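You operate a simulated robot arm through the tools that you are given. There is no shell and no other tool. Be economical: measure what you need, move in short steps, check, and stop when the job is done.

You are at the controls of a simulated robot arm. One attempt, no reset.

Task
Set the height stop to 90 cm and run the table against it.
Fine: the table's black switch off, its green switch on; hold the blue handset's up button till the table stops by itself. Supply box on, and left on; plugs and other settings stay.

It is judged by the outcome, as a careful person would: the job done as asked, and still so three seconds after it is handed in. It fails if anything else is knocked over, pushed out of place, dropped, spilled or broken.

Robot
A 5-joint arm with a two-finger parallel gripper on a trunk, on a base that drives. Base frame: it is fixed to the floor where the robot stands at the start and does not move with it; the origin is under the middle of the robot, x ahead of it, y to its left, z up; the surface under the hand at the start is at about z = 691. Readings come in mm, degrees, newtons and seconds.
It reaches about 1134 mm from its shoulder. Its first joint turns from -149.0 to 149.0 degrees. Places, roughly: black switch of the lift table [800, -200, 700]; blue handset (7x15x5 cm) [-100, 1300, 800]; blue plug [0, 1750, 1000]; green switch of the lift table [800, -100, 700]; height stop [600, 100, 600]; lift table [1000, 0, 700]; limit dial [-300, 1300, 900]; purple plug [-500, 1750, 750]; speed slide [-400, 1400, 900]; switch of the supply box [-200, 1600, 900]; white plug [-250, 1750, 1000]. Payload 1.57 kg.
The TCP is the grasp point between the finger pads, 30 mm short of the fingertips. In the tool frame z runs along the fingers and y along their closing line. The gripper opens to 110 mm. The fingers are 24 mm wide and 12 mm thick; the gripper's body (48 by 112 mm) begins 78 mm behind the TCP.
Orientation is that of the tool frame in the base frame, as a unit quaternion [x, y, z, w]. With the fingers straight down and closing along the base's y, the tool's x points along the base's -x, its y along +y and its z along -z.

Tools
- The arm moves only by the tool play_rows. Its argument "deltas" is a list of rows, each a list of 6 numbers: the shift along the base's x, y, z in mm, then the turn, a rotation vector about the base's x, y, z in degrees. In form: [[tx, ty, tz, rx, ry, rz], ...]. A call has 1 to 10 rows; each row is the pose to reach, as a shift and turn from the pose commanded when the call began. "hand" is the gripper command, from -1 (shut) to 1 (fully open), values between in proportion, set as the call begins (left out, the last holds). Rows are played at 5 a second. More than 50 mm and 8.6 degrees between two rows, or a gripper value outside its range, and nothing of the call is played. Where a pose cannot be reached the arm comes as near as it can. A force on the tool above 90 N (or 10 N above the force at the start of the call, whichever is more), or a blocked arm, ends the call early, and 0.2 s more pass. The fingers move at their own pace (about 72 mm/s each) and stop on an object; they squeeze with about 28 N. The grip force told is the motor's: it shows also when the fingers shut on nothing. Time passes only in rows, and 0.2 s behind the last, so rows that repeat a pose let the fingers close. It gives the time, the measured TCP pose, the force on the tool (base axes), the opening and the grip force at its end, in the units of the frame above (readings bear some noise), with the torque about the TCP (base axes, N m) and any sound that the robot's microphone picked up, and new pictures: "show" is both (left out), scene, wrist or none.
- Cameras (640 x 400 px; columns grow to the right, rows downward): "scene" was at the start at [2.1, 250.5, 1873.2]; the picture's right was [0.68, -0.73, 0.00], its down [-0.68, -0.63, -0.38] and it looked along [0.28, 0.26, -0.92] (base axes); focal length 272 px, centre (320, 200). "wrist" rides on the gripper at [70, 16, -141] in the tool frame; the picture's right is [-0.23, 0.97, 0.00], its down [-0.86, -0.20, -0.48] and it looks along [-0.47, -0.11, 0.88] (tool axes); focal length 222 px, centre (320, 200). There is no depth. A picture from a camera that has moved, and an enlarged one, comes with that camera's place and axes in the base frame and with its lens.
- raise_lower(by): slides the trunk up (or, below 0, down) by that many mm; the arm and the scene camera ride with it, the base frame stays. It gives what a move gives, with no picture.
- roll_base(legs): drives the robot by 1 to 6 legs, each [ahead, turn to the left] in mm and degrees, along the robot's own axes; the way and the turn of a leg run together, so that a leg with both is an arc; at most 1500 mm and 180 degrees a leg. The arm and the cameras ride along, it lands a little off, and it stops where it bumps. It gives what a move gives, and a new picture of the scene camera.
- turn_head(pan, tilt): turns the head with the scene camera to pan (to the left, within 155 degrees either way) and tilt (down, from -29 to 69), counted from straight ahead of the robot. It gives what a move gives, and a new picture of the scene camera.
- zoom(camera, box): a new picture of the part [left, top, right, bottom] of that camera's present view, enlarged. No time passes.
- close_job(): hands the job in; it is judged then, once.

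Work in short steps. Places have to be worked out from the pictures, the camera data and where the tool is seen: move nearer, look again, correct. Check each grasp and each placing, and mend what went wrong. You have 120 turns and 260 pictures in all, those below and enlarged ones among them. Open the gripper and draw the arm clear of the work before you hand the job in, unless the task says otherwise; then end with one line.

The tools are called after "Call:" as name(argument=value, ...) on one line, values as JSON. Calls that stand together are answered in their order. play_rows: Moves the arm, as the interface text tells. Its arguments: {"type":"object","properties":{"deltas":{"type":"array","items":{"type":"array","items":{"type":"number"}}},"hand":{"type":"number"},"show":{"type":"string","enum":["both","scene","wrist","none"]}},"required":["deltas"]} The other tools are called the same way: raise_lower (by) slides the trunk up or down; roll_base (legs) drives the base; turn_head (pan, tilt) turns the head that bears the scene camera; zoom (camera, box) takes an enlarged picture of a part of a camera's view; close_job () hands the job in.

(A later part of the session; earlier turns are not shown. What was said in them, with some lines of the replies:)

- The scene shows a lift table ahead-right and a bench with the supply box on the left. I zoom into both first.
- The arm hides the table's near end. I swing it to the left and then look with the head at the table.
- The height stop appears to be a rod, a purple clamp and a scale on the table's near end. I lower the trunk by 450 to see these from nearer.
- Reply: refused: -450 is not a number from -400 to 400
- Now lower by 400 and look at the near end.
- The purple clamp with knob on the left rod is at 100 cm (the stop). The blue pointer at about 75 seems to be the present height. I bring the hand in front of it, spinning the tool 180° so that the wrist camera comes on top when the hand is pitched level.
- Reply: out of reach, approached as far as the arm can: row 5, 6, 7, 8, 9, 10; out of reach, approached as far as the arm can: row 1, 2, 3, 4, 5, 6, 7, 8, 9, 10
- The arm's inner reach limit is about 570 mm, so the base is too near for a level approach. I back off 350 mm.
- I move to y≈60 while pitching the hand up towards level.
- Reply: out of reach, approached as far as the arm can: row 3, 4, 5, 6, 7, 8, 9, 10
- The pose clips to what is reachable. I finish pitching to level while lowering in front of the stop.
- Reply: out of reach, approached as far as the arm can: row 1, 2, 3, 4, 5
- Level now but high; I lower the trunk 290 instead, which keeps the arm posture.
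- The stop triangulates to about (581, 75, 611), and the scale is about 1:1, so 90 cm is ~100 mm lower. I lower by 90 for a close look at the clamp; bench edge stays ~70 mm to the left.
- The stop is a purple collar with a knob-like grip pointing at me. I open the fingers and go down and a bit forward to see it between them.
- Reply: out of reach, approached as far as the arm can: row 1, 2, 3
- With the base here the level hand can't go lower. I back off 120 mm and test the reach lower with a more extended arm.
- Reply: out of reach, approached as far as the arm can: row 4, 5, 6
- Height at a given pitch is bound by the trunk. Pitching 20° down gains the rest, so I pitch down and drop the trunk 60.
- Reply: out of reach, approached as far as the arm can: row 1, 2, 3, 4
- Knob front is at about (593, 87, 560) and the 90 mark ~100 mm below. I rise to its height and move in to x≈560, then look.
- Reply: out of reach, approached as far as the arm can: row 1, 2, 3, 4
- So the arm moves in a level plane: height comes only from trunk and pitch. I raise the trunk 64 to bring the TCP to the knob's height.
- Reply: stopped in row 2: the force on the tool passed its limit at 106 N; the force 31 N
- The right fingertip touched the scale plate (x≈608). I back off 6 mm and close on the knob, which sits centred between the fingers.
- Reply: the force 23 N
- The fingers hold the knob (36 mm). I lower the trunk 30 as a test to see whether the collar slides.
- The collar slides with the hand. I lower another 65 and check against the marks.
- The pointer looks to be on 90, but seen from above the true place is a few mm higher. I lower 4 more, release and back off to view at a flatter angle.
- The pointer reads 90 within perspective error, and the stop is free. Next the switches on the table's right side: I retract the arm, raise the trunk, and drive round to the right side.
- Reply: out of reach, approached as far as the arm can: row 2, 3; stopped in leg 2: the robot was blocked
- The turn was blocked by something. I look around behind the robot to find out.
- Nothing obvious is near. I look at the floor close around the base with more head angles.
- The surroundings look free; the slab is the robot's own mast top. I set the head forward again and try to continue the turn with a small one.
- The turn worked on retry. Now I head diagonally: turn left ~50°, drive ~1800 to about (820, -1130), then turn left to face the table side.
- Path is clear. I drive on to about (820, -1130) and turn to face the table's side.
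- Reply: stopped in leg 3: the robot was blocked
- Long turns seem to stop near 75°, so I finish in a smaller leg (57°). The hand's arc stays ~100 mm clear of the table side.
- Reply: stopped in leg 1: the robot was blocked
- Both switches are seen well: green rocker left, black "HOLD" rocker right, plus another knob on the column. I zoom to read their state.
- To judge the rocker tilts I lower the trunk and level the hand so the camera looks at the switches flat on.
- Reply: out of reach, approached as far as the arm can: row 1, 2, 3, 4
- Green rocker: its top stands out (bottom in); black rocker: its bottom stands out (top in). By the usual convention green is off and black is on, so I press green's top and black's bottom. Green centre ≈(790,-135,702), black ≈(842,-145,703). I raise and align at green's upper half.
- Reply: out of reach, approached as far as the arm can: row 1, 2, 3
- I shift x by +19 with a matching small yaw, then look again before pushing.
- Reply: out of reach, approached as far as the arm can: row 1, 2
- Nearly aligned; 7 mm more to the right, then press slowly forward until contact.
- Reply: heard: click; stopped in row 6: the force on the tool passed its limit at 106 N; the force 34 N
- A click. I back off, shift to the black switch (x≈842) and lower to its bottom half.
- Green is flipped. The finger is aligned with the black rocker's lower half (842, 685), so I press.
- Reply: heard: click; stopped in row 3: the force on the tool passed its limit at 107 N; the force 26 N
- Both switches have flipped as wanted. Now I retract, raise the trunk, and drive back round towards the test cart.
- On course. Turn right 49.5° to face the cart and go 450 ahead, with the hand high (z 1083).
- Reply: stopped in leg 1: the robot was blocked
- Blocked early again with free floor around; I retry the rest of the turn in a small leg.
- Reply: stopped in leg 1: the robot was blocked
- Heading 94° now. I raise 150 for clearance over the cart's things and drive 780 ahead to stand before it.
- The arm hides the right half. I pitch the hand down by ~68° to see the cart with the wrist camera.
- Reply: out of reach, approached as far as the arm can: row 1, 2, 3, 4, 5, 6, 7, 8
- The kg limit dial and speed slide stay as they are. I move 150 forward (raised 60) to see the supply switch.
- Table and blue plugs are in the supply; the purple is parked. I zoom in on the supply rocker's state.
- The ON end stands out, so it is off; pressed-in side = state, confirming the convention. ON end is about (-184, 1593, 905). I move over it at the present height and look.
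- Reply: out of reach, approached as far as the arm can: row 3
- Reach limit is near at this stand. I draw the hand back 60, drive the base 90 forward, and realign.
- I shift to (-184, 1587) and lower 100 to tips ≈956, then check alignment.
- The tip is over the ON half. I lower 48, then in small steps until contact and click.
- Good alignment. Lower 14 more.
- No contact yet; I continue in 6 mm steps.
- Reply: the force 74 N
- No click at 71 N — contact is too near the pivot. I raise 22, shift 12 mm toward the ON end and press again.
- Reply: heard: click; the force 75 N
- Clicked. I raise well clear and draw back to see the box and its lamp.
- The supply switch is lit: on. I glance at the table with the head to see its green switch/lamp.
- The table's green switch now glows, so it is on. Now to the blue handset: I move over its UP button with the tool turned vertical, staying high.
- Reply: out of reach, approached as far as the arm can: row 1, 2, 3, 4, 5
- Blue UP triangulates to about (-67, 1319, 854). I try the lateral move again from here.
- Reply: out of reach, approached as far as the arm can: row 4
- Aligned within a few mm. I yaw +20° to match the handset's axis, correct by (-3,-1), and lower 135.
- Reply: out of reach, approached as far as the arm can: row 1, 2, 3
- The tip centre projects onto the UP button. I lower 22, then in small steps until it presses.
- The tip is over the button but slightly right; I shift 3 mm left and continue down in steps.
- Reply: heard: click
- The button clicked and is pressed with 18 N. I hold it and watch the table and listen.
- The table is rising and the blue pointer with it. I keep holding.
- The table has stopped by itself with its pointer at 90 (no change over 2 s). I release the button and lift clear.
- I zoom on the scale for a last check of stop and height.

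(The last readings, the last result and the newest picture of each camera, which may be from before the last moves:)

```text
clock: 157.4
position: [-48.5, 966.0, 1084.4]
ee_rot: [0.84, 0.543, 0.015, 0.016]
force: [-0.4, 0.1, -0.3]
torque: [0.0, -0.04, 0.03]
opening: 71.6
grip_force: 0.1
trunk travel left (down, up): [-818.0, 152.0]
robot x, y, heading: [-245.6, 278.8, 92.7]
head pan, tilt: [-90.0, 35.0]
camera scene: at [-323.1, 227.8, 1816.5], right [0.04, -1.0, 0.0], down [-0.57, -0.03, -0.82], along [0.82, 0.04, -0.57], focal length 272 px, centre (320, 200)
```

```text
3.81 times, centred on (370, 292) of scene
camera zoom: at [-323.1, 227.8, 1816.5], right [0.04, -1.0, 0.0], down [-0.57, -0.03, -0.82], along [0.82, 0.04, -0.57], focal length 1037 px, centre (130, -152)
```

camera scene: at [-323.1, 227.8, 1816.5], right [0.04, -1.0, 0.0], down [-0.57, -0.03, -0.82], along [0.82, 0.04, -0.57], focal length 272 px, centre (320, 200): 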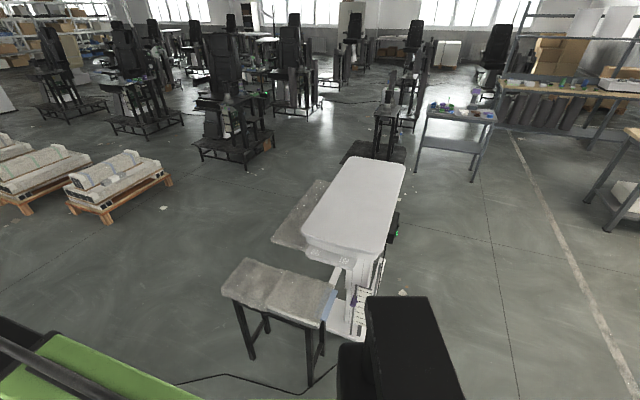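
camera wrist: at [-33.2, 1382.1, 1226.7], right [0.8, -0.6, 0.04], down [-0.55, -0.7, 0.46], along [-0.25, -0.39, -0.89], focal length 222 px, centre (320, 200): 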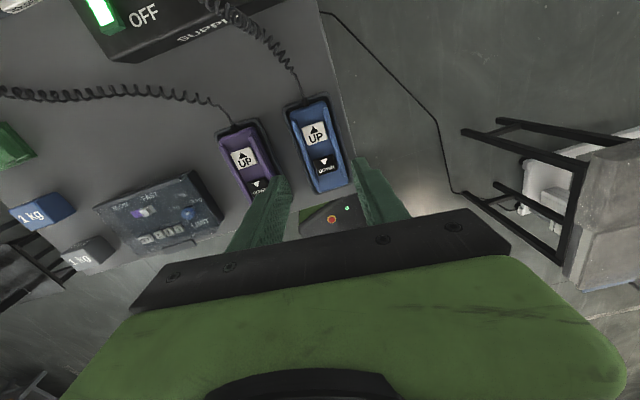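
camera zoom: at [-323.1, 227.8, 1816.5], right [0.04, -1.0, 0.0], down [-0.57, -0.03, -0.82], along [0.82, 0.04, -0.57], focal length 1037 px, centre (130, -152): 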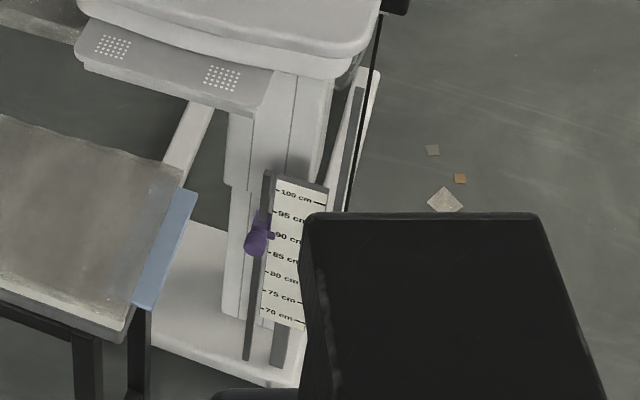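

The stop sits at 90 cm, the table rests against it, the supply is on, and the arm is clear with the gripper open. I hand in.

Call:
close_job()

```text
The job is handed in.
```

The height stop is set to 90 cm. I held the blue handset's up button until the table stopped by itself with its pointer at 90; the black switch is off, the green switch is on, and the supply box is on and left on.
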